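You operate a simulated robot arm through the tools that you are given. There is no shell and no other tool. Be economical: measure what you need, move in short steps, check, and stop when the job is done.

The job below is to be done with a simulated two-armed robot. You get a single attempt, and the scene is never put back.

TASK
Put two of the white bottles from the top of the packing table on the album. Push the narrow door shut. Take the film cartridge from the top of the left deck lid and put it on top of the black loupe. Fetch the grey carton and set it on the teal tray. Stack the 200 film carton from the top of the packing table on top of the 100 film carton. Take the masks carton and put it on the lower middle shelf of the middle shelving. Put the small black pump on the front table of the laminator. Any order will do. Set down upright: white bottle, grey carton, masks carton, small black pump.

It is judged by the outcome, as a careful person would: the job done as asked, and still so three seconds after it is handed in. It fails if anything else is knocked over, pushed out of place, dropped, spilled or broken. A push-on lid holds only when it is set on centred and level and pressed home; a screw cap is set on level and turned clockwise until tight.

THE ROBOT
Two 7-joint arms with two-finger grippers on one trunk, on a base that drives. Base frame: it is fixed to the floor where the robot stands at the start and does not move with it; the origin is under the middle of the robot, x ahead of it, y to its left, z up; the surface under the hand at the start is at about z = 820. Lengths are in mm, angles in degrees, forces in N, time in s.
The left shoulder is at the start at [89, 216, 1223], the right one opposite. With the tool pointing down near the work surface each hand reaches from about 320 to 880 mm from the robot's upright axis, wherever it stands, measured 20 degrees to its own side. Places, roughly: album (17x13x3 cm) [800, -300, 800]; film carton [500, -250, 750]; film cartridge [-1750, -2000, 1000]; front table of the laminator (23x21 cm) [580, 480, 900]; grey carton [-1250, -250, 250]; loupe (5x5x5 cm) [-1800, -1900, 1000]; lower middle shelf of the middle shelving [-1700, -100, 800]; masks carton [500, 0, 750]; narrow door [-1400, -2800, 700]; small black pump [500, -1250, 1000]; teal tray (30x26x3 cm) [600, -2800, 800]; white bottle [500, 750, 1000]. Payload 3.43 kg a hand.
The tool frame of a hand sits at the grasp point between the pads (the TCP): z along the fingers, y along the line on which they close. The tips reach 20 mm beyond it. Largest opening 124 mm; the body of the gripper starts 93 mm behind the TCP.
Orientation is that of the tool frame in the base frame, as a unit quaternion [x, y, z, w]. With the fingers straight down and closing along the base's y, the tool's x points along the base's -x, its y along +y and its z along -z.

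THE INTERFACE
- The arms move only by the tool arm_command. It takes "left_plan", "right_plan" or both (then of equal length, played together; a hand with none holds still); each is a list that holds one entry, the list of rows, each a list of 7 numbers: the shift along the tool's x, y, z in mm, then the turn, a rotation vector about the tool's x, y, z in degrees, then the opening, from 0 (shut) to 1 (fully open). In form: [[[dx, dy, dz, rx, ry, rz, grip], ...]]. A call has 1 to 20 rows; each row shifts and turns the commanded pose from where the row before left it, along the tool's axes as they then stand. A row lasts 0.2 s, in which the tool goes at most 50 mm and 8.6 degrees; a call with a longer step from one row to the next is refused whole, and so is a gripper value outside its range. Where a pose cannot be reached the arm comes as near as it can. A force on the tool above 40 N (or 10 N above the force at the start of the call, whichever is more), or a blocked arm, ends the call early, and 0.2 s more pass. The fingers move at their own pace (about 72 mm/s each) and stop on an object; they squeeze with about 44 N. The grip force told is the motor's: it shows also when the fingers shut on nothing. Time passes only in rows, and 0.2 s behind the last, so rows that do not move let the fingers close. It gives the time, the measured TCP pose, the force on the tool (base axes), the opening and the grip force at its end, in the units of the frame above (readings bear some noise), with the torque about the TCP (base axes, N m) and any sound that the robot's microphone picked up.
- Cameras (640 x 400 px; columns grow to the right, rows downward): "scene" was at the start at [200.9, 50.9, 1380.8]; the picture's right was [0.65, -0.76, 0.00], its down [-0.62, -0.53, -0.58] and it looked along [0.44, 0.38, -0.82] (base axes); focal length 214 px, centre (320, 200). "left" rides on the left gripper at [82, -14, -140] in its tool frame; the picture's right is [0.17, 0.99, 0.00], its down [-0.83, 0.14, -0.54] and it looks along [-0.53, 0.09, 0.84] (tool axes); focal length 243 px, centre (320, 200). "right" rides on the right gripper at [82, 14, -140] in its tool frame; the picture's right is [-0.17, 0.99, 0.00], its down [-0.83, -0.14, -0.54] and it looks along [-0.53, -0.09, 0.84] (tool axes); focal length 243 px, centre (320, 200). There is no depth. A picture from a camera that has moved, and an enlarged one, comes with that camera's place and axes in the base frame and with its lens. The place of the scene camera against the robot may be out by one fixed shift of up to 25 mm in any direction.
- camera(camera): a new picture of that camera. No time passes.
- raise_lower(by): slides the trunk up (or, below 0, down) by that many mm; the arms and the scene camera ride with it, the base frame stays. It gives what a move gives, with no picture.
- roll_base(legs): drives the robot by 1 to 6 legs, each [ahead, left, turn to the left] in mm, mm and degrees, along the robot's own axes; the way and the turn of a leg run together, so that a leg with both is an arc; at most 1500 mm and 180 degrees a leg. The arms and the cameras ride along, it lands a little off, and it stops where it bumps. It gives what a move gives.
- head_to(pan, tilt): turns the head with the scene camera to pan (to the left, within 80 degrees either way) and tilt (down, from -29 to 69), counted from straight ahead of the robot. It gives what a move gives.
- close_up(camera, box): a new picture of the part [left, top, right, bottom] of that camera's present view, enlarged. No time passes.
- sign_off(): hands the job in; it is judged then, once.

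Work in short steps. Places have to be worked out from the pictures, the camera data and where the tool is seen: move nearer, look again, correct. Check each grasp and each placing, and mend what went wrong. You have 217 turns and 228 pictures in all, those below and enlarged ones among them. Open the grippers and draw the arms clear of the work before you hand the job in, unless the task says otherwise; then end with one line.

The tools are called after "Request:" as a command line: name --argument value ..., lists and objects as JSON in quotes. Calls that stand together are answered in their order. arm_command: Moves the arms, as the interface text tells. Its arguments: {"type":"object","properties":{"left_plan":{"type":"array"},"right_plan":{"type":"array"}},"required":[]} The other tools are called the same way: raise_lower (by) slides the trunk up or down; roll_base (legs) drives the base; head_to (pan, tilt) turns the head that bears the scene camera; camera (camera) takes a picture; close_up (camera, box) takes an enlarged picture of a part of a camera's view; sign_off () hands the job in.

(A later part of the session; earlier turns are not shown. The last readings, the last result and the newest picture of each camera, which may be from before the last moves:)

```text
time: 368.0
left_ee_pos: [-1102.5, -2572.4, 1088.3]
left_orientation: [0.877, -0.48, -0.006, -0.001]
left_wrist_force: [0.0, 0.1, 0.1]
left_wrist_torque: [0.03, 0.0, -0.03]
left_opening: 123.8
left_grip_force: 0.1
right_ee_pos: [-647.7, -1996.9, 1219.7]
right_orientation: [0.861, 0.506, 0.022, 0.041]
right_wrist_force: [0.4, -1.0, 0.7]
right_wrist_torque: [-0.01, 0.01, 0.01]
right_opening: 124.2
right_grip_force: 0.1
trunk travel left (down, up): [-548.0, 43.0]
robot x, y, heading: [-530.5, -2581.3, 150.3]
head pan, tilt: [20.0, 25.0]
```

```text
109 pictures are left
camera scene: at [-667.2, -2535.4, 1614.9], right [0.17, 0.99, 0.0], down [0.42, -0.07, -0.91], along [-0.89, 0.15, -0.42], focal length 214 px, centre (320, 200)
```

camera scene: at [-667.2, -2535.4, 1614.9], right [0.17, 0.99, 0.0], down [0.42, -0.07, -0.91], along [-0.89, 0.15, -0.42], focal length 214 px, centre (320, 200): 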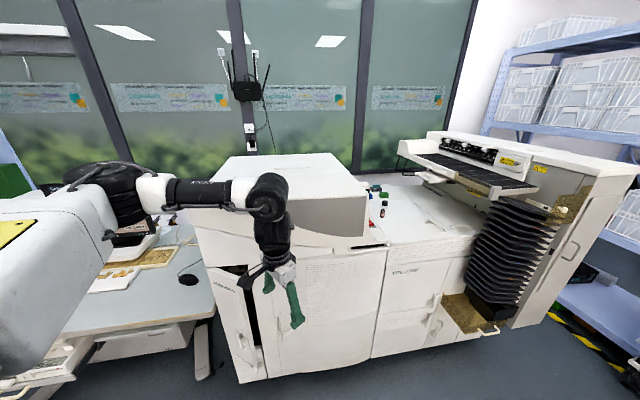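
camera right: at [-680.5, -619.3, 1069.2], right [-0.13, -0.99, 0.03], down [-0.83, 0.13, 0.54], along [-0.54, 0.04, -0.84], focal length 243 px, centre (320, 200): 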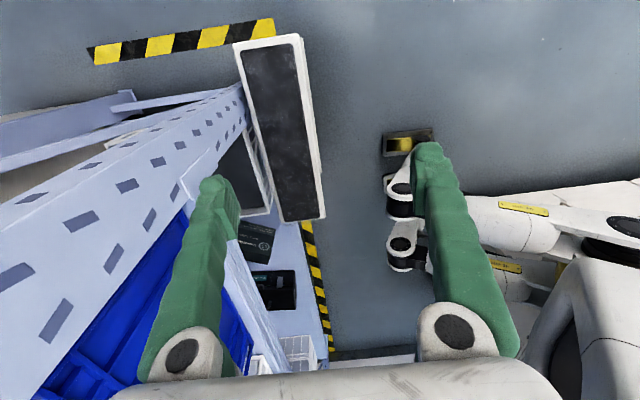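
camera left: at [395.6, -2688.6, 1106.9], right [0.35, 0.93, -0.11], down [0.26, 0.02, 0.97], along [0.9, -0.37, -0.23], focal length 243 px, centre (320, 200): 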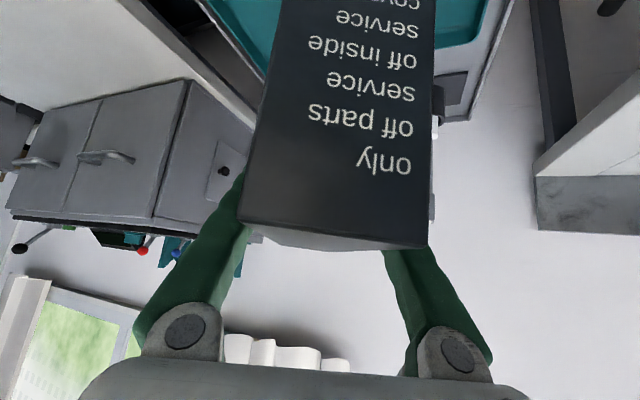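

Request:
close_up --camera "scene" --box '[340, 160, 480, 260]'

Request:
close_up --camera "scene" --box '[180, 230, 340, 390]'

```text
4.00 times, centred on (410, 210) of scene
camera zoom: at [-667.2, -2535.4, 1614.9], right [0.17, 0.99, 0.0], down [0.42, -0.07, -0.91], along [-0.89, 0.15, -0.42], focal length 858 px, centre (-40, 160)
```

zoom: 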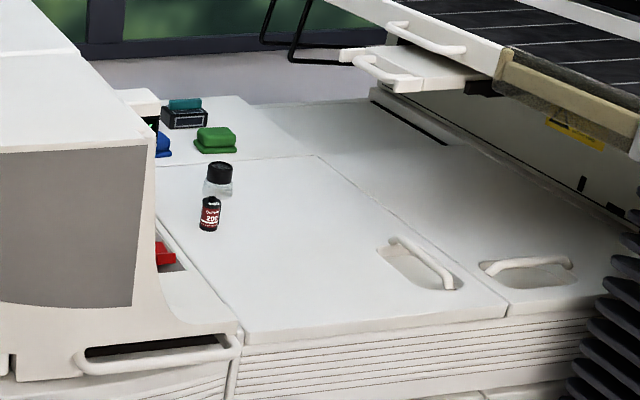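

```text
2.50 times, centred on (260, 310) of scene
camera zoom: at [-667.2, -2535.4, 1614.9], right [0.17, 0.99, 0.0], down [0.42, -0.07, -0.91], along [-0.89, 0.15, -0.42], focal length 536 px, centre (470, -75)
```

zoom: 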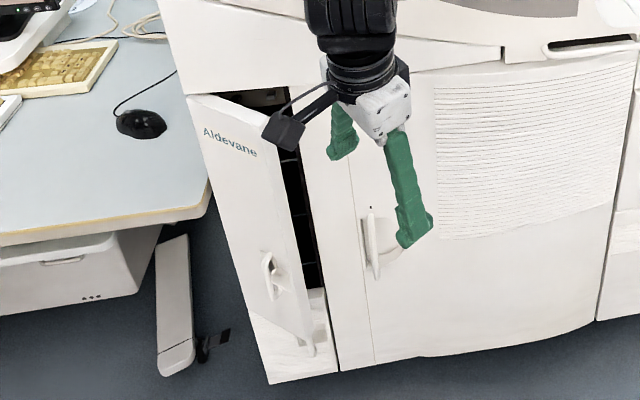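

I can see the open narrow door, and on the left deck lid the red "200" cartridge (≈(-1745,-1970)) with the loupe behind it. I'll do the cartridge with the left hand: turn to heading 180, line up, yaw the gripper, and look.

Request:
roll_base --legs '[[0, 0, 29.7], [0, -860, 0]]'

Request:
arm_command --left_plan '[[[0, 0, -25, 0, 0, 8, 0.6], [0, 0, -25, 0, 0, 8, 0.6], [0, 0, -25, 0, 0, 8, 0.6], [0, 0, -25, 0, 0, 8, 0.6], [0, 0, 0, 0, 0, 8, 0.6], [0, 0, 0, 0, 0, 0, 0.6]]]'

Request:
head_to --pan 15 --tilt 35

Request:
camera --camera "scene"

```text
time: 381.8
left_ee_pos: [-1036.6, -1992.8, 1088.4]
left_orientation: [0.97, -0.242, -0.006, 0.001]
left_wrist_force: [0.4, -0.8, 0.0]
left_wrist_torque: [-0.03, 0.02, -0.02]
left_opening: 124.1
left_grip_force: 0.0
right_ee_pos: [-921.6, -1270.1, 1219.0]
right_orientation: [0.705, 0.708, 0.032, 0.034]
right_wrist_force: [0.5, -0.2, -0.7]
right_wrist_torque: [0.0, -0.02, 0.01]
right_opening: 123.9
right_grip_force: 0.0
trunk travel left (down, up): [-548.0, 43.0]
robot x, y, heading: [-532.3, -1721.8, 179.8]
head pan, tilt: [20.0, 25.0]
```

```text
time: 383.2
left_ee_pos: [-1034.0, -1991.4, 1188.0]
left_orientation: [0.828, -0.56, -0.006, 0.004]
left_wrist_force: [-0.1, -0.4, -0.6]
left_wrist_torque: [-0.01, 0.04, 0.05]
left_opening: 74.6
left_grip_force: 0.0
right_ee_pos: [-921.0, -1269.9, 1217.7]
right_orientation: [0.705, 0.707, 0.033, 0.034]
right_wrist_force: [-1.5, 1.5, 0.5]
right_wrist_torque: [0.0, -0.01, -0.05]
right_opening: 124.0
right_grip_force: 0.1
trunk travel left (down, up): [-548.0, 43.0]
robot x, y, heading: [-536.8, -1721.3, 179.8]
head pan, tilt: [20.0, 25.0]
```

```text
time: 383.9
left_ee_pos: [-1035.6, -1992.6, 1187.6]
left_orientation: [0.829, -0.559, -0.006, 0.003]
left_wrist_force: [-0.1, -0.2, 0.3]
left_wrist_torque: [-0.02, 0.01, 0.02]
left_opening: 74.1
left_grip_force: 0.1
right_ee_pos: [-921.5, -1270.6, 1218.6]
right_orientation: [0.704, 0.708, 0.032, 0.035]
right_wrist_force: [0.5, 0.0, 0.4]
right_wrist_torque: [0.06, 0.0, -0.03]
right_opening: 123.8
right_grip_force: 0.2
trunk travel left (down, up): [-548.0, 43.0]
robot x, y, heading: [-535.7, -1722.4, 179.6]
head pan, tilt: [15.0, 35.0]
```

```text
106 pictures are left
camera scene: at [-670.0, -1742.2, 1599.2], right [-0.26, 0.97, 0.0], down [0.55, 0.15, -0.82], along [-0.79, -0.21, -0.57], focal length 214 px, centre (320, 200)
```

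scene: 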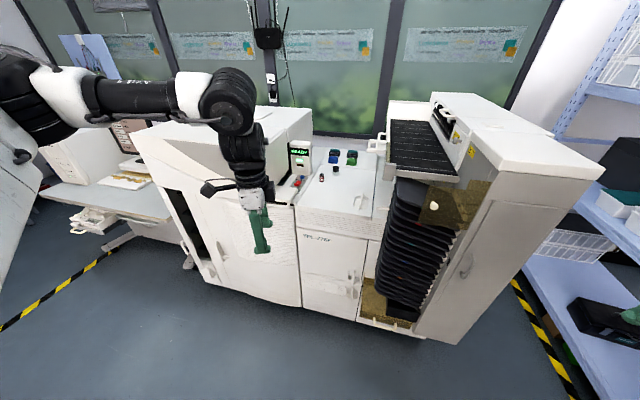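

The machine front is at x≈-1490. I drive ahead 540 (staying 60 mm right for clearance from the block wall) and look down with the left camera.

Request:
roll_base --legs '[[0, -60, 0], [540, 0, 0]]'

Request:
camera --camera "left"

Request:
camera --camera "scene"

```text
time: 388.2
left_ee_pos: [-1522.6, -1936.0, 1186.8]
left_orientation: [0.831, -0.556, -0.006, 0.003]
left_wrist_force: [0.6, 0.7, 0.5]
left_wrist_torque: [-0.01, -0.03, -0.02]
left_opening: 74.1
left_grip_force: 0.1
right_ee_pos: [-1409.2, -1212.8, 1218.9]
right_orientation: [0.701, 0.711, 0.037, 0.038]
right_wrist_force: [0.5, 0.2, -1.2]
right_wrist_torque: [-0.03, 0.09, 0.05]
right_opening: 123.9
right_grip_force: 0.1
trunk travel left (down, up): [-548.0, 43.0]
robot x, y, heading: [-1022.1, -1663.6, -179.9]
head pan, tilt: [15.0, 35.0]
stopped in leg 2: the force on the tool passed its limit at 82 N (the readings are from after the stop); the commanded pose is now the measured one
```

```text
105 pictures are left
camera left: at [-1475.3, -2006.6, 1326.6], right [-0.85, -0.53, 0.01], down [-0.44, 0.71, 0.55], along [-0.29, 0.46, -0.84], focal length 243 px, centre (320, 200)
```

left: 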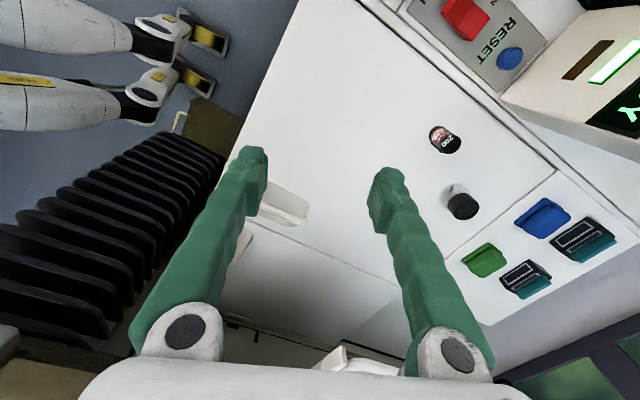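

```text
104 pictures are left
camera scene: at [-1159.6, -1682.9, 1599.0], right [-0.26, 0.97, 0.0], down [0.55, 0.15, -0.82], along [-0.79, -0.21, -0.57], focal length 214 px, centre (320, 200)
```

scene: 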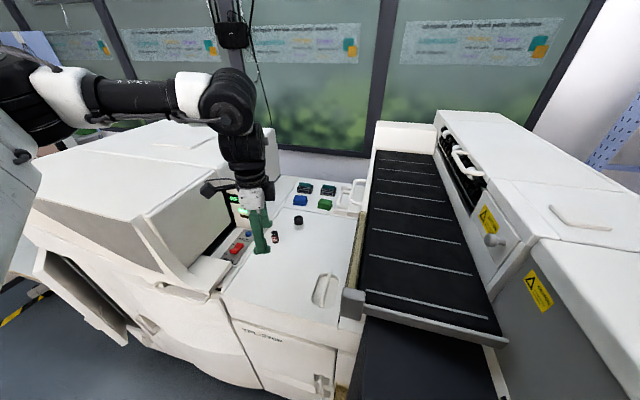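

The right hand touched the tower front; I draw it in, then proceed with the left hand: over the cartridge (about (-1680,-2001)).

Request:
arm_command --right_plan '[[[-15, 30, 0, 0, 0, 0, 1], [-15, 30, 0, 0, 0, 0, 1], [-15, 30, 0, 0, 0, 0, 1], [-15, 30, 0, 0, 0, 0, 1], [0, 0, 0, 0, 0, 0, 1]]]'

Request:
roll_base --legs '[[50, 0, 0]]'

Request:
camera --camera "left"

```text
time: 388.8
left_ee_pos: [-1522.4, -1934.2, 1187.0]
left_orientation: [0.831, -0.556, -0.004, 0.003]
left_wrist_force: [0.2, 0.6, 0.0]
left_wrist_torque: [-0.04, 0.03, 0.0]
left_opening: 74.4
left_grip_force: 0.0
right_ee_pos: [-1371.5, -1224.0, 1221.0]
right_orientation: [0.708, 0.705, 0.037, 0.034]
right_wrist_force: [-0.1, 0.6, -0.5]
right_wrist_torque: [-0.04, 0.01, -0.02]
right_opening: 124.0
right_grip_force: 0.0
trunk travel left (down, up): [-548.0, 43.0]
robot x, y, heading: [-1025.9, -1667.2, -179.8]
head pan, tilt: [15.0, 35.0]
stopped in row 2 (right hand): the force on the tool passed its limit at 61 N (the readings are from after the stop); the commanded pose is now the measured one
```

```text
time: 389.6
left_ee_pos: [-1532.3, -1935.1, 1189.6]
left_orientation: [0.83, -0.558, -0.008, 0.004]
left_wrist_force: [0.7, -0.2, -0.2]
left_wrist_torque: [0.0, -0.02, 0.02]
left_opening: 74.6
left_grip_force: 0.0
right_ee_pos: [-1373.4, -1228.5, 1226.1]
right_orientation: [0.705, 0.707, 0.041, 0.035]
right_wrist_force: [32.9, 0.7, 18.3]
right_wrist_torque: [-0.49, 6.23, 0.53]
right_opening: 123.7
right_grip_force: 0.1
trunk travel left (down, up): [-548.0, 43.0]
robot x, y, heading: [-1040.0, -1662.7, 179.8]
head pan, tilt: [15.0, 35.0]
stopped in leg 1: the force on the tool passed its limit at 78 N (the readings are from after the stop); the commanded pose is now the measured one
```

```text
103 pictures are left
camera left: at [-1484.8, -2007.0, 1329.0], right [-0.85, -0.53, 0.01], down [-0.43, 0.71, 0.55], along [-0.3, 0.46, -0.84], focal length 243 px, centre (320, 200)
```

left: 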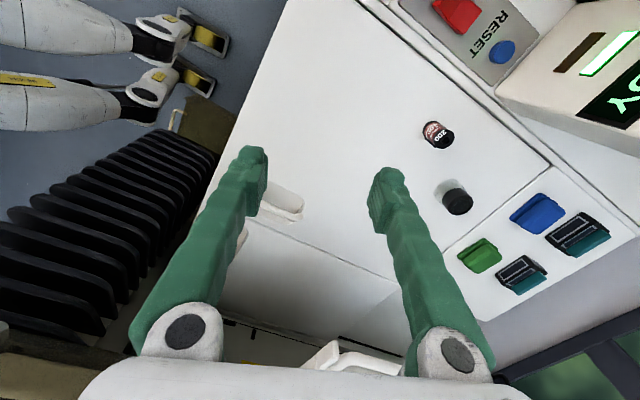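

Request:
camera --camera "right"

Request:
head_to --pan -40 --tilt 30

Request:
camera --camera "scene"

```text
102 pictures are left
camera right: at [-1374.8, -1147.7, 1366.8], right [0.98, -0.16, 0.1], down [-0.19, -0.83, 0.52], along [0.0, -0.53, -0.85], focal length 243 px, centre (320, 200)
```

right: 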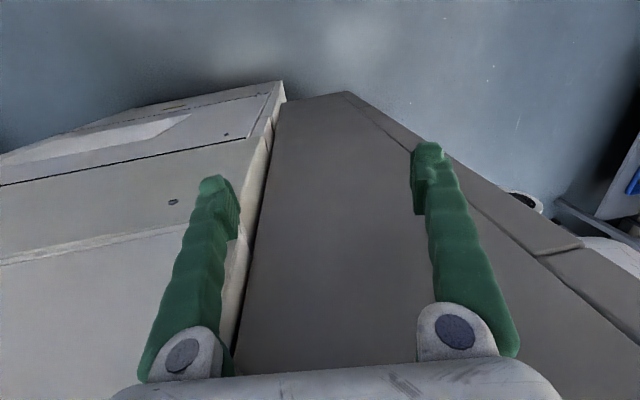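

```text
time: 390.8
left_ee_pos: [-1531.0, -1936.5, 1190.1]
left_orientation: [0.83, -0.557, -0.008, 0.004]
left_wrist_force: [0.2, -0.7, -0.3]
left_wrist_torque: [-0.02, 0.02, 0.0]
left_opening: 74.3
left_grip_force: 0.0
right_ee_pos: [-1373.8, -1228.4, 1225.4]
right_orientation: [0.705, 0.708, 0.039, 0.036]
right_wrist_force: [41.1, 0.4, 15.3]
right_wrist_torque: [-0.26, 7.29, 0.77]
right_opening: 124.1
right_grip_force: 0.1
trunk travel left (down, up): [-548.0, 43.0]
robot x, y, heading: [-1040.0, -1664.7, 180.1]
head pan, tilt: [-40.0, 30.0]
```

```text
101 pictures are left
camera scene: at [-1148.8, -1603.3, 1607.9], right [0.64, 0.77, 0.0], down [0.38, -0.32, -0.87], along [-0.67, 0.56, -0.5], focal length 214 px, centre (320, 200)
```

scene: 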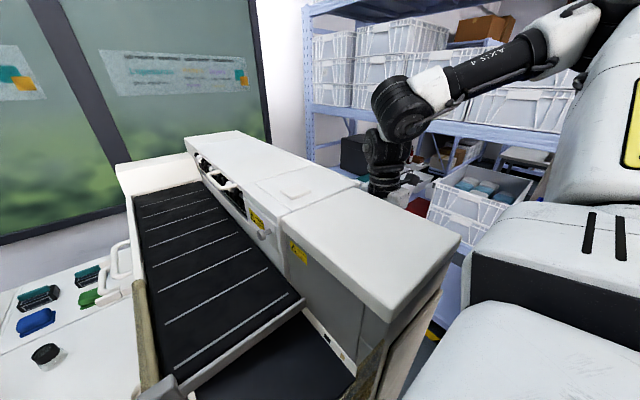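

The right hand is pressed against the far side of the tower. I back off, turn 20° clockwise so the right arm stays clear, and re-approach.

Request:
roll_base --legs '[[-160, 0, 0], [0, 0, -20], [30, 260, 0]]'

Request:
head_to --pan 30 --tilt 40

Request:
camera --camera "scene"

Request:
camera --camera "left"

```text
time: 396.6
left_ee_pos: [-1534.0, -1924.4, 1187.2]
left_orientation: [0.718, -0.696, -0.005, 0.001]
left_wrist_force: [-0.4, -0.3, -0.3]
left_wrist_torque: [0.0, -0.03, 0.02]
left_opening: 74.6
left_grip_force: 0.1
right_ee_pos: [-1135.4, -1309.3, 1222.6]
right_orientation: [0.828, 0.557, 0.046, 0.038]
right_wrist_force: [12.7, 15.1, 1.5]
right_wrist_torque: [0.21, 0.04, -1.31]
right_opening: 121.4
right_grip_force: 0.1
trunk travel left (down, up): [-548.0, 43.0]
robot x, y, heading: [-973.3, -1844.9, 159.4]
head pan, tilt: [-40.0, 30.0]
stopped in leg 3: the force on the tool passed its limit at 62 N (the readings are from after the stop); the commanded pose is now the measured one
```

```text
time: 398.0
left_ee_pos: [-1533.5, -1923.4, 1189.0]
left_orientation: [0.719, -0.695, -0.006, 0.003]
left_wrist_force: [0.1, 0.5, 0.2]
left_wrist_torque: [0.01, 0.01, -0.03]
left_opening: 74.3
left_grip_force: 0.1
right_ee_pos: [-1134.5, -1308.0, 1222.5]
right_orientation: [0.827, 0.56, 0.043, 0.04]
right_wrist_force: [13.0, 17.1, 1.3]
right_wrist_torque: [0.12, -0.01, -1.49]
right_opening: 120.7
right_grip_force: 0.1
trunk travel left (down, up): [-548.0, 43.0]
robot x, y, heading: [-973.0, -1850.4, 159.2]
head pan, tilt: [30.0, 40.0]
```

```text
100 pictures are left
camera scene: at [-1100.9, -1832.9, 1591.9], right [-0.16, 0.99, 0.0], down [0.63, 0.1, -0.77], along [-0.76, -0.13, -0.64], focal length 214 px, centre (320, 200)
```

scene: 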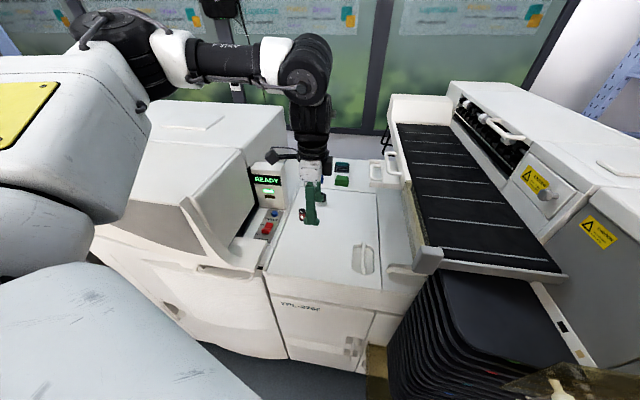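

```text
99 pictures are left
camera left: at [-1513.5, -2006.0, 1328.0], right [-0.98, -0.2, 0.01], down [-0.16, 0.82, 0.54], along [-0.12, 0.53, -0.84], focal length 243 px, centre (320, 200)
```

left: 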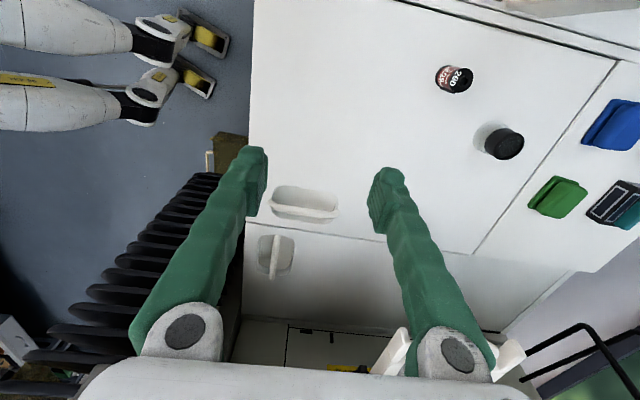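

The tower's right part reaches out to x≈-1180, so the right arm must fold in beside the robot. I back off, tuck the right hand, then re-approach.

Request:
roll_base --legs '[[-168, -124, 0]]'

Request:
arm_command --right_plan '[[[-12, 32, 0, 0, 0, 0, 1], [-12, 32, 0, 0, 0, 0, 1], [-12, 32, 0, 0, 0, 0, 1], [-12, 32, 0, 0, 0, 0, 1], [-12, 32, 0, 0, 0, 0, 1], [0, 0, 0, 0, 0, 0, 1]]]'

```text
time: 400.3
left_ee_pos: [-1336.5, -1870.2, 1185.5]
left_orientation: [0.719, -0.695, -0.005, 0.001]
left_wrist_force: [0.3, -0.6, -0.6]
left_wrist_torque: [0.01, 0.03, -0.02]
left_opening: 74.3
left_grip_force: 0.0
right_ee_pos: [-939.4, -1254.5, 1223.0]
right_orientation: [0.825, 0.562, 0.043, 0.039]
right_wrist_force: [-0.5, 0.2, -0.5]
right_wrist_torque: [-0.01, -0.04, 0.0]
right_opening: 123.9
right_grip_force: 0.1
trunk travel left (down, up): [-548.0, 43.0]
robot x, y, heading: [-778.4, -1787.8, 159.5]
head pan, tilt: [30.0, 40.0]
```

```text
time: 401.7
left_ee_pos: [-1335.8, -1869.9, 1186.4]
left_orientation: [0.719, -0.695, -0.004, 0.002]
left_wrist_force: [0.0, 0.2, -0.2]
left_wrist_torque: [0.01, 0.0, 0.01]
left_opening: 74.6
left_grip_force: 0.0
right_ee_pos: [-881.1, -1307.1, 1234.5]
right_orientation: [0.826, 0.561, 0.043, 0.039]
right_wrist_force: [-0.3, -0.3, -1.2]
right_wrist_torque: [0.04, -0.03, 0.04]
right_opening: 123.9
right_grip_force: 0.1
right hand out of reach, approached as far as the arm can: row 3, 4, 5
trunk travel left (down, up): [-548.0, 43.0]
robot x, y, heading: [-770.1, -1787.9, 159.4]
head pan, tilt: [30.0, 40.0]
```

I turn 20° more clockwise and approach so the right arm stays clear of the tower.

Request:
roll_base --legs '[[0, 0, -20], [115, 270, 0]]'

Request:
head_to --pan 45 --tilt 40

Request:
camera --camera "scene"

Request:
camera --camera "left"

```text
time: 403.3
left_ee_pos: [-1336.5, -1724.4, 1185.2]
left_orientation: [-0.624, 0.781, -0.003, -0.009]
left_wrist_force: [0.7, 0.2, -0.3]
left_wrist_torque: [-0.02, -0.01, 0.03]
left_opening: 74.4
left_grip_force: 0.1
right_ee_pos: [-748.7, -1295.7, 1233.2]
right_orientation: [0.895, 0.443, 0.036, 0.045]
right_wrist_force: [-1.4, -0.2, 0.0]
right_wrist_torque: [0.02, -0.02, -0.01]
right_opening: 124.1
right_grip_force: 0.0
trunk travel left (down, up): [-548.0, 43.0]
robot x, y, heading: [-774.4, -1789.3, 144.1]
head pan, tilt: [30.0, 40.0]
stopped in leg 1: the force on the tool passed its limit at 73 N (the readings are from after the stop); the commanded pose is now the measured one
```

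```text
time: 404.1
left_ee_pos: [-1337.6, -1724.3, 1185.1]
left_orientation: [-0.625, 0.781, -0.003, -0.009]
left_wrist_force: [-0.4, 0.2, 0.8]
left_wrist_torque: [0.02, 0.0, 0.0]
left_opening: 74.6
left_grip_force: 0.0
right_ee_pos: [-748.5, -1295.2, 1233.1]
right_orientation: [0.895, 0.443, 0.038, 0.045]
right_wrist_force: [0.5, -0.2, -0.5]
right_wrist_torque: [0.0, -0.02, 0.02]
right_opening: 124.4
right_grip_force: 0.0
trunk travel left (down, up): [-548.0, 43.0]
robot x, y, heading: [-774.8, -1786.9, 144.0]
head pan, tilt: [45.0, 40.0]
```

```text
98 pictures are left
camera scene: at [-896.8, -1764.0, 1591.6], right [-0.15, 0.99, 0.0], down [0.64, 0.1, -0.77], along [-0.76, -0.12, -0.64], focal length 214 px, centre (320, 200)
```

scene: 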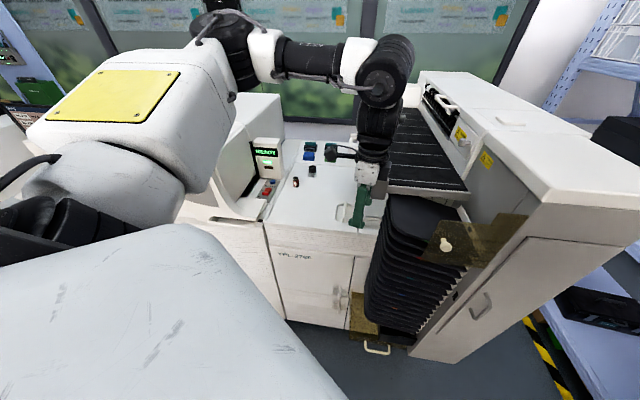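

```text
97 pictures are left
camera left: at [-1340.3, -1805.6, 1327.8], right [-1.0, 0.06, 0.01], down [0.05, 0.85, 0.53], along [0.02, 0.52, -0.85], focal length 243 px, centre (320, 200)
```

left: 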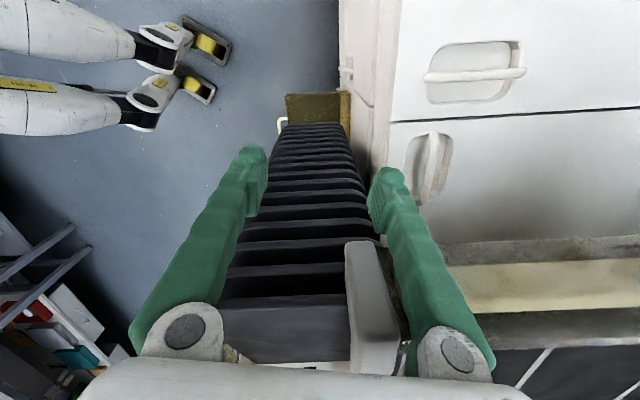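

The left hand brushed the bellows bar while turning. I move away southeast first, then approach straight at the deck lid.

Request:
roll_base --legs '[[-212, 155, 0]]'

Request:
roll_base --legs '[[322, 135, 0]]'

Request:
camera --camera "scene"

Request:
camera --camera "left"

```text
time: 406.8
left_ee_pos: [-1260.4, -1970.3, 1186.5]
left_orientation: [-0.623, 0.782, -0.004, -0.009]
left_wrist_force: [0.7, 1.2, 0.1]
left_wrist_torque: [0.02, 0.0, -0.02]
left_opening: 74.6
left_grip_force: 0.0
right_ee_pos: [-669.4, -1541.5, 1231.9]
right_orientation: [0.895, 0.442, 0.036, 0.045]
right_wrist_force: [0.7, 0.3, 0.9]
right_wrist_torque: [0.0, -0.01, -0.03]
right_opening: 124.1
right_grip_force: 0.0
trunk travel left (down, up): [-548.0, 43.0]
robot x, y, heading: [-697.2, -2033.7, 143.9]
head pan, tilt: [45.0, 40.0]
```

```text
time: 409.2
left_ee_pos: [-1596.2, -1895.6, 1187.3]
left_orientation: [-0.623, 0.782, -0.003, -0.009]
left_wrist_force: [0.1, 0.6, 0.0]
left_wrist_torque: [-0.02, 0.01, 0.0]
left_opening: 74.3
left_grip_force: 0.1
right_ee_pos: [-1003.4, -1467.5, 1232.6]
right_orientation: [0.895, 0.443, 0.035, 0.044]
right_wrist_force: [-0.2, -0.3, 0.3]
right_wrist_torque: [0.01, 0.01, 0.0]
right_opening: 124.0
right_grip_force: 0.0
trunk travel left (down, up): [-548.0, 43.0]
robot x, y, heading: [-1031.3, -1961.8, 143.6]
head pan, tilt: [45.0, 40.0]
```

```text
96 pictures are left
camera scene: at [-1154.1, -1936.9, 1591.9], right [-0.15, 0.99, 0.0], down [0.63, 0.1, -0.77], along [-0.76, -0.12, -0.64], focal length 214 px, centre (320, 200)
```

scene: 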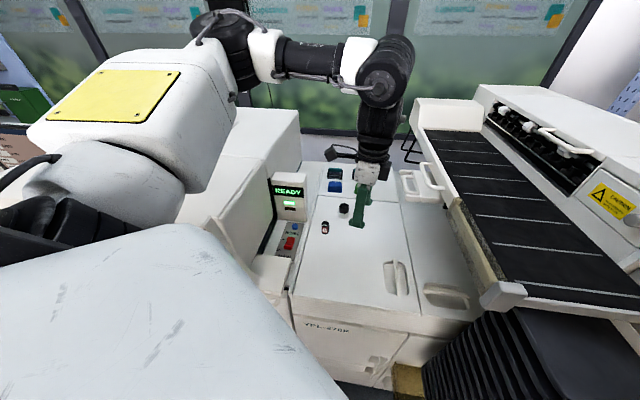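

```text
95 pictures are left
camera left: at [-1598.0, -1976.9, 1328.7], right [-1.0, 0.06, 0.01], down [0.06, 0.85, 0.53], along [0.02, 0.53, -0.85], focal length 243 px, centre (320, 200)
```

left: 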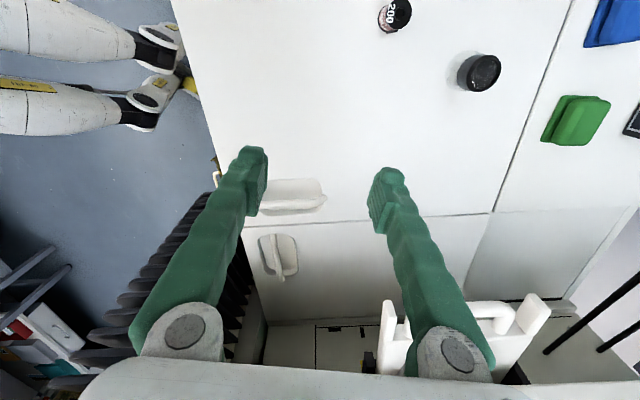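

Triangulated: cartridge ≈(-1683,-2005), z≈1002; loupe ≈(-1784,-1947), top ≈1022. I yaw −50° so the wrist camera clears the READY box, and move above the cartridge.

Request:
arm_command --left_plan '[[[0, 0, 0, 0, 0, -8.4, 0.5], [0, 0, 0, 0, 0, -8.4, 0.5], [0, 0, 0, 0, 0, -8.4, 0.5], [0, 0, 0, 0, 0, -8.4, 0.5], [0, 0, 0, 0, 0, -8.4, 0.5], [0, 0, 0, 0, 0, -8, 0.5], [9, 34, 0, 0, 0, 0, 0.5], [9, 34, 0, 0, 0, 0, 0.5], [8, 34, 0, 0, 0, 0, 0.5], [8, 34, 0, 0, 0, 0, 0.5], [0, 0, 0, 0, 0, 0, 0.5]]]'

Request:
camera --camera "left"

Request:
camera --camera "scene"

```text
time: 411.6
left_ee_pos: [-1686.5, -2005.1, 1188.5]
left_orientation: [0.895, -0.445, -0.001, 0.009]
left_wrist_force: [-0.8, 0.7, -0.2]
left_wrist_torque: [0.04, 0.0, -0.03]
left_opening: 62.1
left_grip_force: 0.0
right_ee_pos: [-1004.7, -1466.7, 1232.1]
right_orientation: [0.895, 0.443, 0.036, 0.045]
right_wrist_force: [-0.1, 0.7, 0.2]
right_wrist_torque: [0.03, -0.02, 0.0]
right_opening: 123.8
right_grip_force: 0.2
trunk travel left (down, up): [-548.0, 43.0]
robot x, y, heading: [-1031.6, -1963.5, 143.9]
head pan, tilt: [45.0, 40.0]
```

```text
94 pictures are left
camera left: at [-1622.9, -2060.5, 1328.9], right [-0.69, -0.73, 0.02], down [-0.61, 0.59, 0.54], along [-0.4, 0.36, -0.84], focal length 243 px, centre (320, 200)
```

left: 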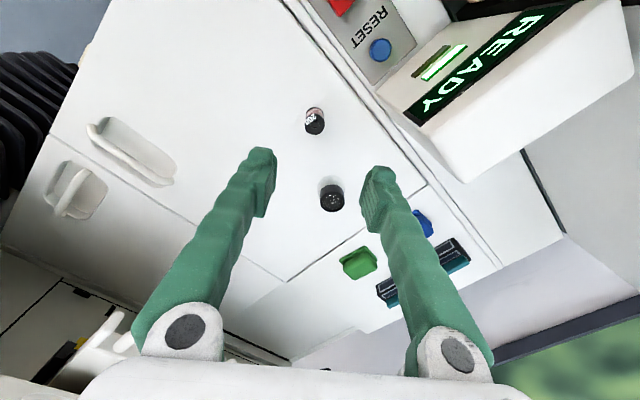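

```text
93 pictures are left
camera scene: at [-1155.8, -1936.2, 1591.6], right [-0.15, 0.99, 0.0], down [0.64, 0.1, -0.77], along [-0.76, -0.12, -0.64], focal length 214 px, centre (320, 200)
```

scene: 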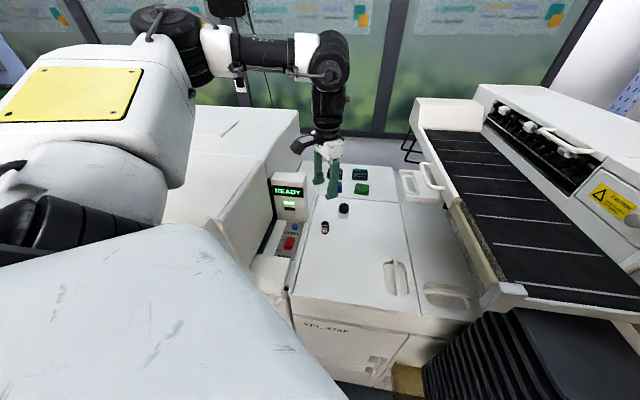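

Refined: cartridge (-1681,-2002,≈1010), loupe (-1777,-1944, top≈1023). I descend to z≈1035 and recheck.

Request:
arm_command --left_plan '[[[1, -6, 40, 0, 0, 0, 0.5], [0, 0, 40, 0, 0, 0, 0.5], [0, 0, 40, 0, 0, 0, 0.5], [0, 0, 33, 0, 0, 0, 0.5], [0, 0, 0, 0, 0, 0, 0.5]]]'

Request:
camera --camera "left"

Request:
close_up --camera "scene" --box '[260, 150, 400, 270]'

```text
time: 412.9
left_ee_pos: [-1681.4, -2005.0, 1035.6]
left_orientation: [0.895, -0.445, -0.001, 0.009]
left_wrist_force: [-0.1, -0.4, -0.1]
left_wrist_torque: [0.02, 0.04, 0.01]
left_opening: 62.2
left_grip_force: 0.0
right_ee_pos: [-1004.1, -1467.5, 1233.0]
right_orientation: [0.895, 0.442, 0.036, 0.045]
right_wrist_force: [-0.1, -0.2, 0.1]
right_wrist_torque: [-0.03, -0.01, -0.01]
right_opening: 124.0
right_grip_force: 0.1
trunk travel left (down, up): [-548.0, 43.0]
robot x, y, heading: [-1032.9, -1960.5, 143.9]
head pan, tilt: [45.0, 40.0]
```

```text
92 pictures are left
camera left: at [-1618.7, -2060.6, 1176.8], right [-0.69, -0.73, 0.02], down [-0.61, 0.59, 0.54], along [-0.4, 0.36, -0.84], focal length 243 px, centre (320, 200)
```

left: 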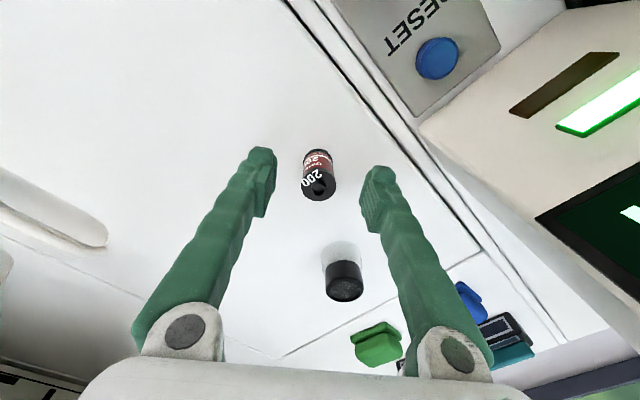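

```text
3.33 times, centred on (330, 210) of scene
camera zoom: at [-1155.6, -1936.5, 1591.7], right [-0.15, 0.99, 0.0], down [0.64, 0.1, -0.77], along [-0.76, -0.12, -0.64], focal length 715 px, centre (287, 167)
```

zoom: 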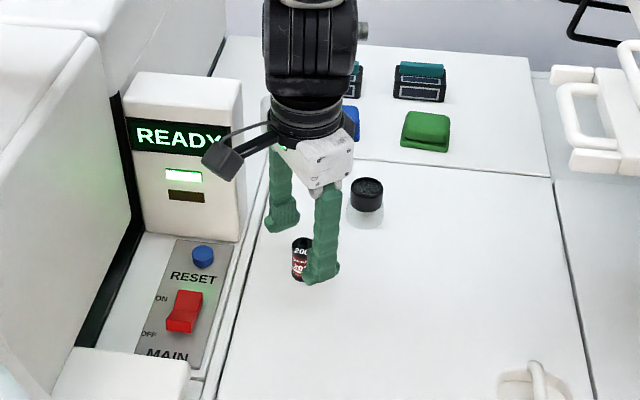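

Perfectly centred. Descend 25 more and close.

Request:
arm_command --left_plan '[[[0, 0, 12, 0, 0, 0, 0.5], [0, 0, 12, 0, 0, 0, 0.5], [0, 0, 0, 0, 0, 0, 0.5]]]'

Request:
arm_command --left_plan '[[[0, 0, 0, 0, 0, 0, 0.2], [0, 0, 0, 0, 0, 0, 0], [0, 0, 0, 0, 0, 0, 0]]]'

Request:
camera --camera "left"

```text
time: 413.6
left_ee_pos: [-1683.0, -2002.9, 1013.3]
left_orientation: [0.895, -0.445, -0.001, 0.009]
left_wrist_force: [0.6, -0.8, 0.2]
left_wrist_torque: [0.01, 0.01, 0.02]
left_opening: 62.0
left_grip_force: 0.1
right_ee_pos: [-1005.0, -1468.2, 1233.7]
right_orientation: [0.895, 0.442, 0.036, 0.045]
right_wrist_force: [0.3, 0.0, 0.0]
right_wrist_torque: [-0.01, -0.02, 0.02]
right_opening: 124.0
right_grip_force: 0.1
trunk travel left (down, up): [-548.0, 43.0]
robot x, y, heading: [-1032.1, -1961.0, 143.9]
head pan, tilt: [45.0, 40.0]
```

```text
time: 414.4
left_ee_pos: [-1683.6, -2004.6, 1012.3]
left_orientation: [0.895, -0.445, -0.001, 0.01]
left_wrist_force: [0.5, -0.1, -0.3]
left_wrist_torque: [0.0, 0.0, -0.01]
left_opening: 22.8
left_grip_force: 44.4
right_ee_pos: [-1005.3, -1468.4, 1233.0]
right_orientation: [0.895, 0.442, 0.035, 0.045]
right_wrist_force: [-0.7, 0.7, 0.2]
right_wrist_torque: [0.02, 0.02, -0.02]
right_opening: 124.1
right_grip_force: 0.1
trunk travel left (down, up): [-548.0, 43.0]
robot x, y, heading: [-1031.2, -1962.4, 143.8]
head pan, tilt: [45.0, 40.0]
```

```text
90 pictures are left
camera left: at [-1619.5, -2059.5, 1152.8], right [-0.69, -0.73, 0.02], down [-0.61, 0.59, 0.54], along [-0.4, 0.36, -0.84], focal length 243 px, centre (320, 200)
```

left: 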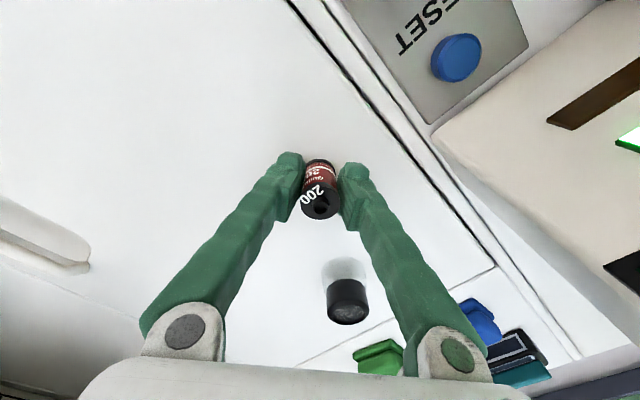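

Gripped (23 mm). I lift 75 and move over the loupe.

Request:
arm_command --left_plan '[[[0, 0, -25, 0, 0, 0, 0], [0, 0, -25, 0, 0, 0, 0], [0, 0, -25, 0, 0, 0, 0], [-26, 9.5, 0, 0, 0, 0, 0], [-26, 9.5, 0, 0, 0, 0, 0], [-26, 9.5, 0, 0, 0, 0, 0], [-26, 9.5, 0, 0, 0, 0, 0], [0, 0, 0, 0, 0, 0, 0]]]'

Request:
camera --camera "left"

Request:
close_up --camera "scene" --box '[290, 150, 400, 240]'

```text
time: 416.2
left_ee_pos: [-1775.6, -1944.5, 1088.3]
left_orientation: [0.895, -0.446, -0.001, 0.009]
left_wrist_force: [-1.0, 0.8, -0.1]
left_wrist_torque: [0.05, 0.01, 0.02]
left_opening: 22.3
left_grip_force: 44.4
right_ee_pos: [-1006.3, -1468.5, 1232.8]
right_orientation: [0.895, 0.441, 0.035, 0.046]
right_wrist_force: [-0.4, 0.9, -0.2]
right_wrist_torque: [0.02, 0.04, -0.01]
right_opening: 124.2
right_grip_force: 0.1
trunk travel left (down, up): [-548.0, 43.0]
robot x, y, heading: [-1032.6, -1959.8, 143.6]
head pan, tilt: [45.0, 40.0]
```

```text
89 pictures are left
camera left: at [-1710.5, -2000.1, 1228.6], right [-0.69, -0.73, 0.02], down [-0.61, 0.59, 0.54], along [-0.4, 0.36, -0.84], focal length 243 px, centre (320, 200)
```

left: 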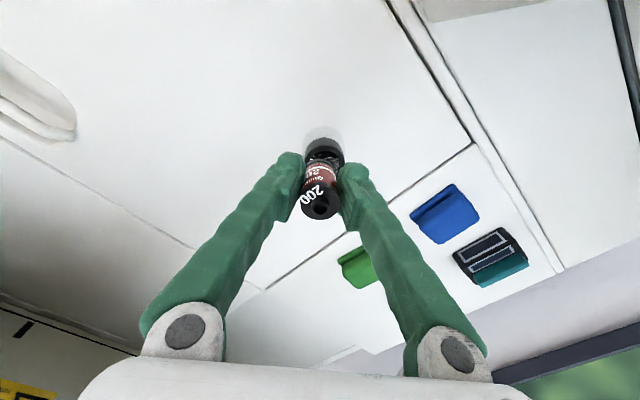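

```text
4.44 times, centred on (345, 195) of scene
camera zoom: at [-1155.9, -1936.9, 1591.7], right [-0.15, 0.99, 0.0], down [0.64, 0.1, -0.77], along [-0.76, -0.12, -0.64], focal length 953 px, centre (209, 222)
```

zoom: 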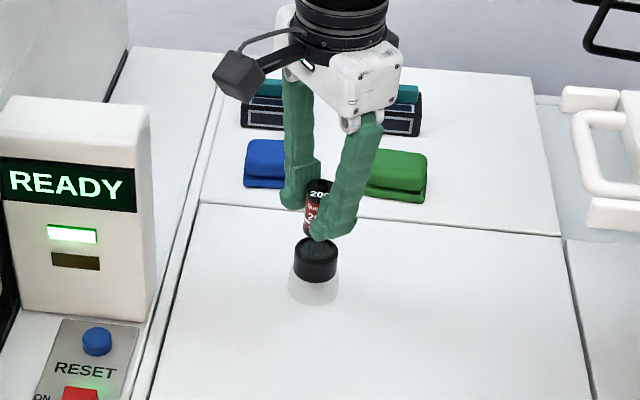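

Request:
close_up --camera "left" --box '[270, 110, 380, 230]'

```text
3.33 times, centred on (325, 170) of left
camera zoom: at [-1710.5, -2000.1, 1228.6], right [-0.69, -0.73, 0.02], down [-0.61, 0.59, 0.54], along [-0.4, 0.36, -0.84], focal length 809 px, centre (303, 300)
```

zoom: 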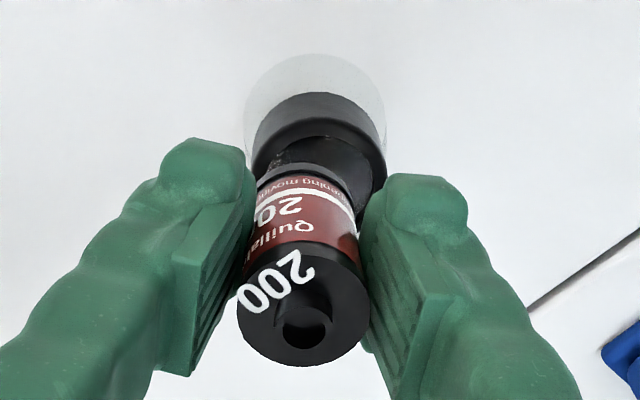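

Both views suggest the loupe centre is about 14 mm further in (-x). I shift and lower 14 mm for a recheck.

Request:
arm_command --left_plan '[[[-10.5, 9, 0, 0, 0, 0, 0], [0, 0, 7, 0, 0, 0, 0], [0, 0, 7, 0, 0, 0, 0], [0, 0, 0, 0, 0, 0, 0]]]'

Request:
close_up --camera "left" --box '[270, 110, 380, 230]'

Request:
close_up --camera "scene" --box '[320, 170, 370, 220]'

```text
time: 417.2
left_ee_pos: [-1788.2, -1940.3, 1072.8]
left_orientation: [0.896, -0.445, -0.001, 0.009]
left_wrist_force: [-0.4, 0.3, -0.3]
left_wrist_torque: [-0.01, 0.01, 0.04]
left_opening: 22.4
left_grip_force: 44.3
right_ee_pos: [-1005.6, -1467.6, 1232.4]
right_orientation: [0.895, 0.442, 0.037, 0.045]
right_wrist_force: [0.6, -0.6, 0.6]
right_wrist_torque: [-0.04, 0.01, -0.02]
right_opening: 124.0
right_grip_force: 0.0
trunk travel left (down, up): [-548.0, 43.0]
robot x, y, heading: [-1034.7, -1961.0, 144.0]
head pan, tilt: [45.0, 40.0]
```

```text
3.33 times, centred on (325, 170) of left
camera zoom: at [-1725.0, -1995.4, 1213.7], right [-0.69, -0.73, 0.02], down [-0.61, 0.59, 0.54], along [-0.4, 0.36, -0.84], focal length 809 px, centre (303, 300)
```

zoom: 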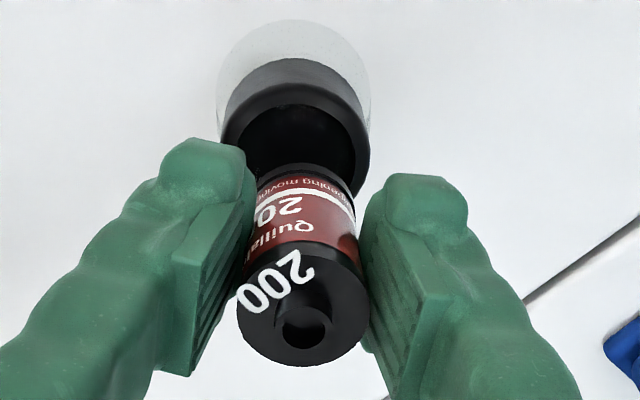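

```text
8.00 times, centred on (345, 195) of scene
camera zoom: at [-1156.1, -1936.0, 1591.6], right [-0.15, 0.99, 0.0], down [0.64, 0.1, -0.77], along [-0.76, -0.12, -0.64], focal length 1716 px, centre (120, 240)
```

zoom: 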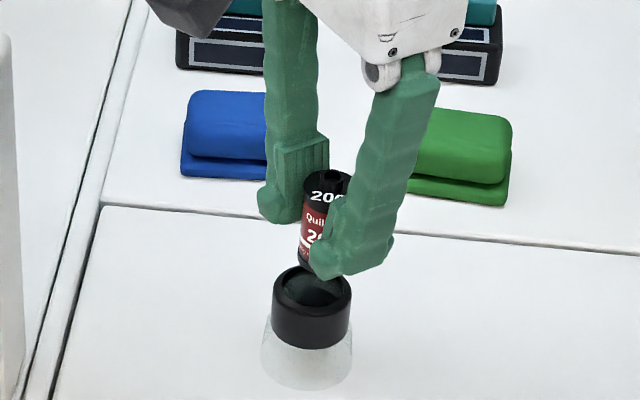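

Both views now agree on a small correction (+5,-2.5). I apply it and lower step by step.

Request:
arm_command --left_plan '[[[5, -2.5, 0, 0, 0, 0, 0], [0, 0, 4, 0, 0, 0, 0], [0, 0, 4, 0, 0, 0, 0], [0, 0, 0, 0, 0, 0, 0]]]'

Request:
close_up --camera "left" --box '[270, 110, 380, 230]'

Request:
close_up --camera "scene" --box '[320, 170, 370, 220]'

```text
time: 418.2
left_ee_pos: [-1783.1, -1942.8, 1065.1]
left_orientation: [0.896, -0.445, 0.0, 0.01]
left_wrist_force: [1.4, 0.1, -1.1]
left_wrist_torque: [-0.04, -0.02, 0.0]
left_opening: 22.6
left_grip_force: 44.2
right_ee_pos: [-1006.2, -1467.1, 1233.3]
right_orientation: [0.895, 0.443, 0.036, 0.045]
right_wrist_force: [1.0, 0.8, -0.1]
right_wrist_torque: [0.02, -0.02, -0.02]
right_opening: 123.9
right_grip_force: 0.0
trunk travel left (down, up): [-548.0, 43.0]
robot x, y, heading: [-1032.5, -1960.2, 143.9]
head pan, tilt: [45.0, 40.0]
```

```text
3.33 times, centred on (325, 170) of left
camera zoom: at [-1719.6, -1998.7, 1205.5], right [-0.69, -0.73, 0.02], down [-0.61, 0.59, 0.54], along [-0.4, 0.36, -0.84], focal length 809 px, centre (303, 300)
```

zoom: 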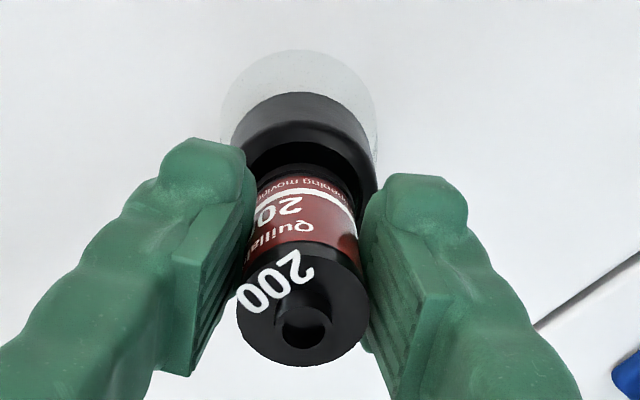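

```text
8.00 times, centred on (345, 195) of scene
camera zoom: at [-1155.8, -1936.7, 1591.7], right [-0.15, 0.99, 0.0], down [0.64, 0.1, -0.77], along [-0.76, -0.12, -0.64], focal length 1716 px, centre (120, 240)
```

zoom: 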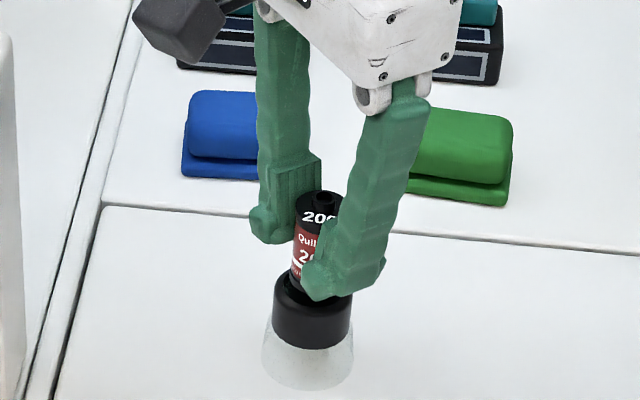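

Well centred. Step down to contact.

Request:
arm_command --left_plan '[[[0, 0, 2, 0, 0, 0, 0], [0, 0, 0, 0, 0, 0, 0]]]'

Request:
arm_command --left_plan '[[[0, 0, 2, 0, 0, 0, 0], [0, 0, 0, 0, 0, 0, 0]]]'

Request:
arm_command --left_plan '[[[0, 0, 2, 0, 0, 0, 0], [0, 0, 0, 0, 0, 0, 0]]]'

Request:
close_up --camera "scene" --box '[320, 170, 370, 220]'

```text
time: 418.9
left_ee_pos: [-1783.5, -1941.8, 1063.9]
left_orientation: [0.895, -0.445, -0.001, 0.009]
left_wrist_force: [-0.5, 1.2, -1.0]
left_wrist_torque: [0.01, -0.03, 0.01]
left_opening: 22.2
left_grip_force: 44.2
right_ee_pos: [-1005.8, -1466.2, 1233.1]
right_orientation: [0.895, 0.443, 0.036, 0.045]
right_wrist_force: [0.4, 0.8, 0.2]
right_wrist_torque: [0.01, -0.02, 0.02]
right_opening: 124.0
right_grip_force: 0.0
trunk travel left (down, up): [-548.0, 43.0]
robot x, y, heading: [-1033.4, -1963.9, 143.9]
head pan, tilt: [45.0, 40.0]
```

```text
time: 419.4
left_ee_pos: [-1783.4, -1942.9, 1060.5]
left_orientation: [0.895, -0.445, -0.001, 0.009]
left_wrist_force: [0.3, 1.3, 0.1]
left_wrist_torque: [0.03, 0.03, 0.03]
left_opening: 22.3
left_grip_force: 44.2
right_ee_pos: [-1005.9, -1467.4, 1232.2]
right_orientation: [0.895, 0.442, 0.036, 0.046]
right_wrist_force: [-0.3, 0.5, -0.1]
right_wrist_torque: [0.04, -0.03, -0.02]
right_opening: 124.0
right_grip_force: 0.0
trunk travel left (down, up): [-548.0, 43.0]
robot x, y, heading: [-1033.1, -1965.1, 143.9]
head pan, tilt: [45.0, 40.0]
```

```text
time: 420.1
left_ee_pos: [-1782.7, -1942.8, 1059.8]
left_orientation: [0.895, -0.446, -0.002, 0.01]
left_wrist_force: [0.5, -0.9, 3.0]
left_wrist_torque: [-0.04, 0.01, -0.04]
left_opening: 22.3
left_grip_force: 43.8
right_ee_pos: [-1006.5, -1467.3, 1233.4]
right_orientation: [0.895, 0.442, 0.036, 0.046]
right_wrist_force: [-0.4, 0.0, 0.5]
right_wrist_torque: [0.0, 0.01, 0.01]
right_opening: 123.7
right_grip_force: 0.0
trunk travel left (down, up): [-548.0, 43.0]
robot x, y, heading: [-1034.3, -1961.4, 143.9]
head pan, tilt: [45.0, 40.0]
```

```text
8.00 times, centred on (345, 195) of scene
camera zoom: at [-1155.6, -1936.6, 1591.7], right [-0.15, 0.99, 0.0], down [0.64, 0.1, -0.77], along [-0.76, -0.12, -0.64], focal length 1716 px, centre (120, 240)
```

zoom: 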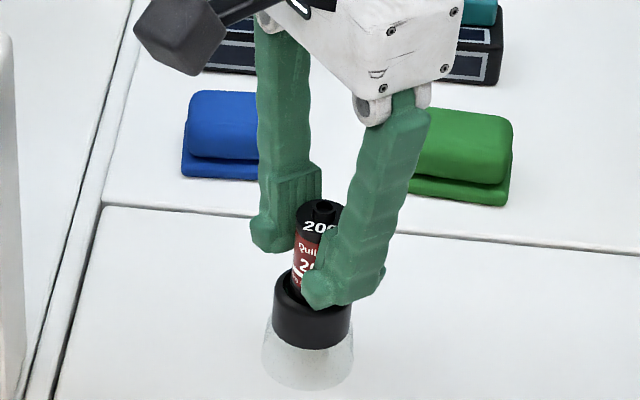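

Request:
arm_command --left_plan '[[[0, 0, 1.5, 0, 0, 0, 0], [0, 0, 0, 0, 0, 0, 0]]]'

Request:
close_up --camera "left" --box '[270, 110, 380, 230]'

```text
time: 420.6
left_ee_pos: [-1783.0, -1942.4, 1059.7]
left_orientation: [0.895, -0.445, -0.002, 0.009]
left_wrist_force: [-0.8, -1.1, 12.5]
left_wrist_torque: [0.01, 0.02, -0.01]
left_opening: 22.2
left_grip_force: 43.5
right_ee_pos: [-1004.6, -1467.6, 1232.1]
right_orientation: [0.895, 0.442, 0.036, 0.044]
right_wrist_force: [-0.7, -0.7, 0.0]
right_wrist_torque: [-0.04, 0.01, 0.01]
right_opening: 124.3
right_grip_force: 0.0
trunk travel left (down, up): [-548.0, 43.0]
robot x, y, heading: [-1034.2, -1962.3, 143.8]
head pan, tilt: [45.0, 40.0]
```

```text
3.33 times, centred on (325, 170) of left
camera zoom: at [-1719.0, -1998.1, 1199.6], right [-0.69, -0.73, 0.02], down [-0.61, 0.59, 0.54], along [-0.4, 0.36, -0.84], focal length 809 px, centre (303, 300)
```

zoom: 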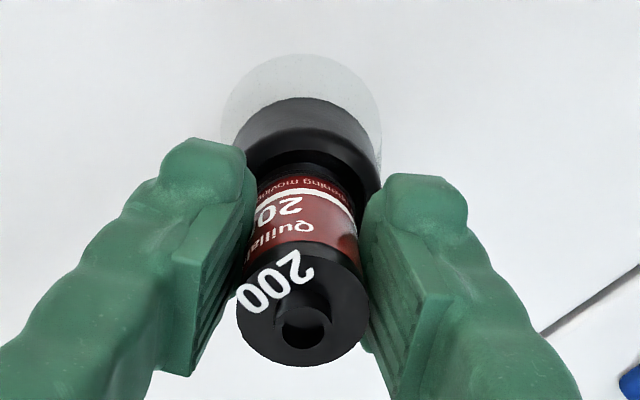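

Firm contact (12 N, no torque, so centred). I open slowly and rise.

Request:
arm_command --left_plan '[[[0, 0, -1, 0, 0, 0, 0], [0, 0, 0, 0, 0, 0, 0.25], [0, 0, 0, 0, 0, 0, 0.4], [0, 0, 0, 0, 0, 0, 0.5], [0, 0, -30, 0, 0, 0, 0.5], [0, 0, -40, 0, 0, 0, 0.5], [0, 0, -40, 0, 0, 0, 0.5], [0, 0, -40, 0, 0, 0, 0.5], [0, 0, 0, 0, 0, 0, 0.5]]]'

Request:
close_up --camera "scene" --box '[300, 160, 400, 250]'

```text
time: 422.6
left_ee_pos: [-1783.6, -1938.9, 1210.1]
left_orientation: [0.895, -0.445, -0.001, 0.009]
left_wrist_force: [0.5, -0.9, 0.7]
left_wrist_torque: [0.01, -0.04, 0.0]
left_opening: 62.2
left_grip_force: 0.0
right_ee_pos: [-1005.6, -1468.1, 1233.9]
right_orientation: [0.895, 0.442, 0.036, 0.045]
right_wrist_force: [-0.2, -0.8, -0.8]
right_wrist_torque: [-0.02, -0.02, -0.03]
right_opening: 124.3
right_grip_force: 0.0
trunk travel left (down, up): [-548.0, 43.0]
robot x, y, heading: [-1029.6, -1961.4, 143.8]
head pan, tilt: [45.0, 40.0]
```

```text
4.44 times, centred on (350, 205) of scene
camera zoom: at [-1156.3, -1936.6, 1591.5], right [-0.15, 0.99, 0.0], down [0.64, 0.1, -0.77], along [-0.76, -0.12, -0.64], focal length 953 px, centre (187, 178)
```

zoom: 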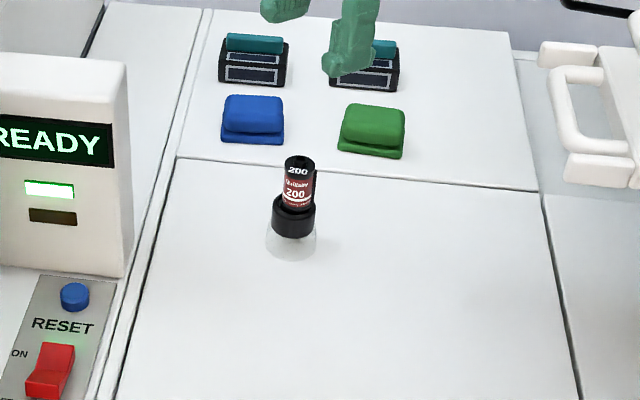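

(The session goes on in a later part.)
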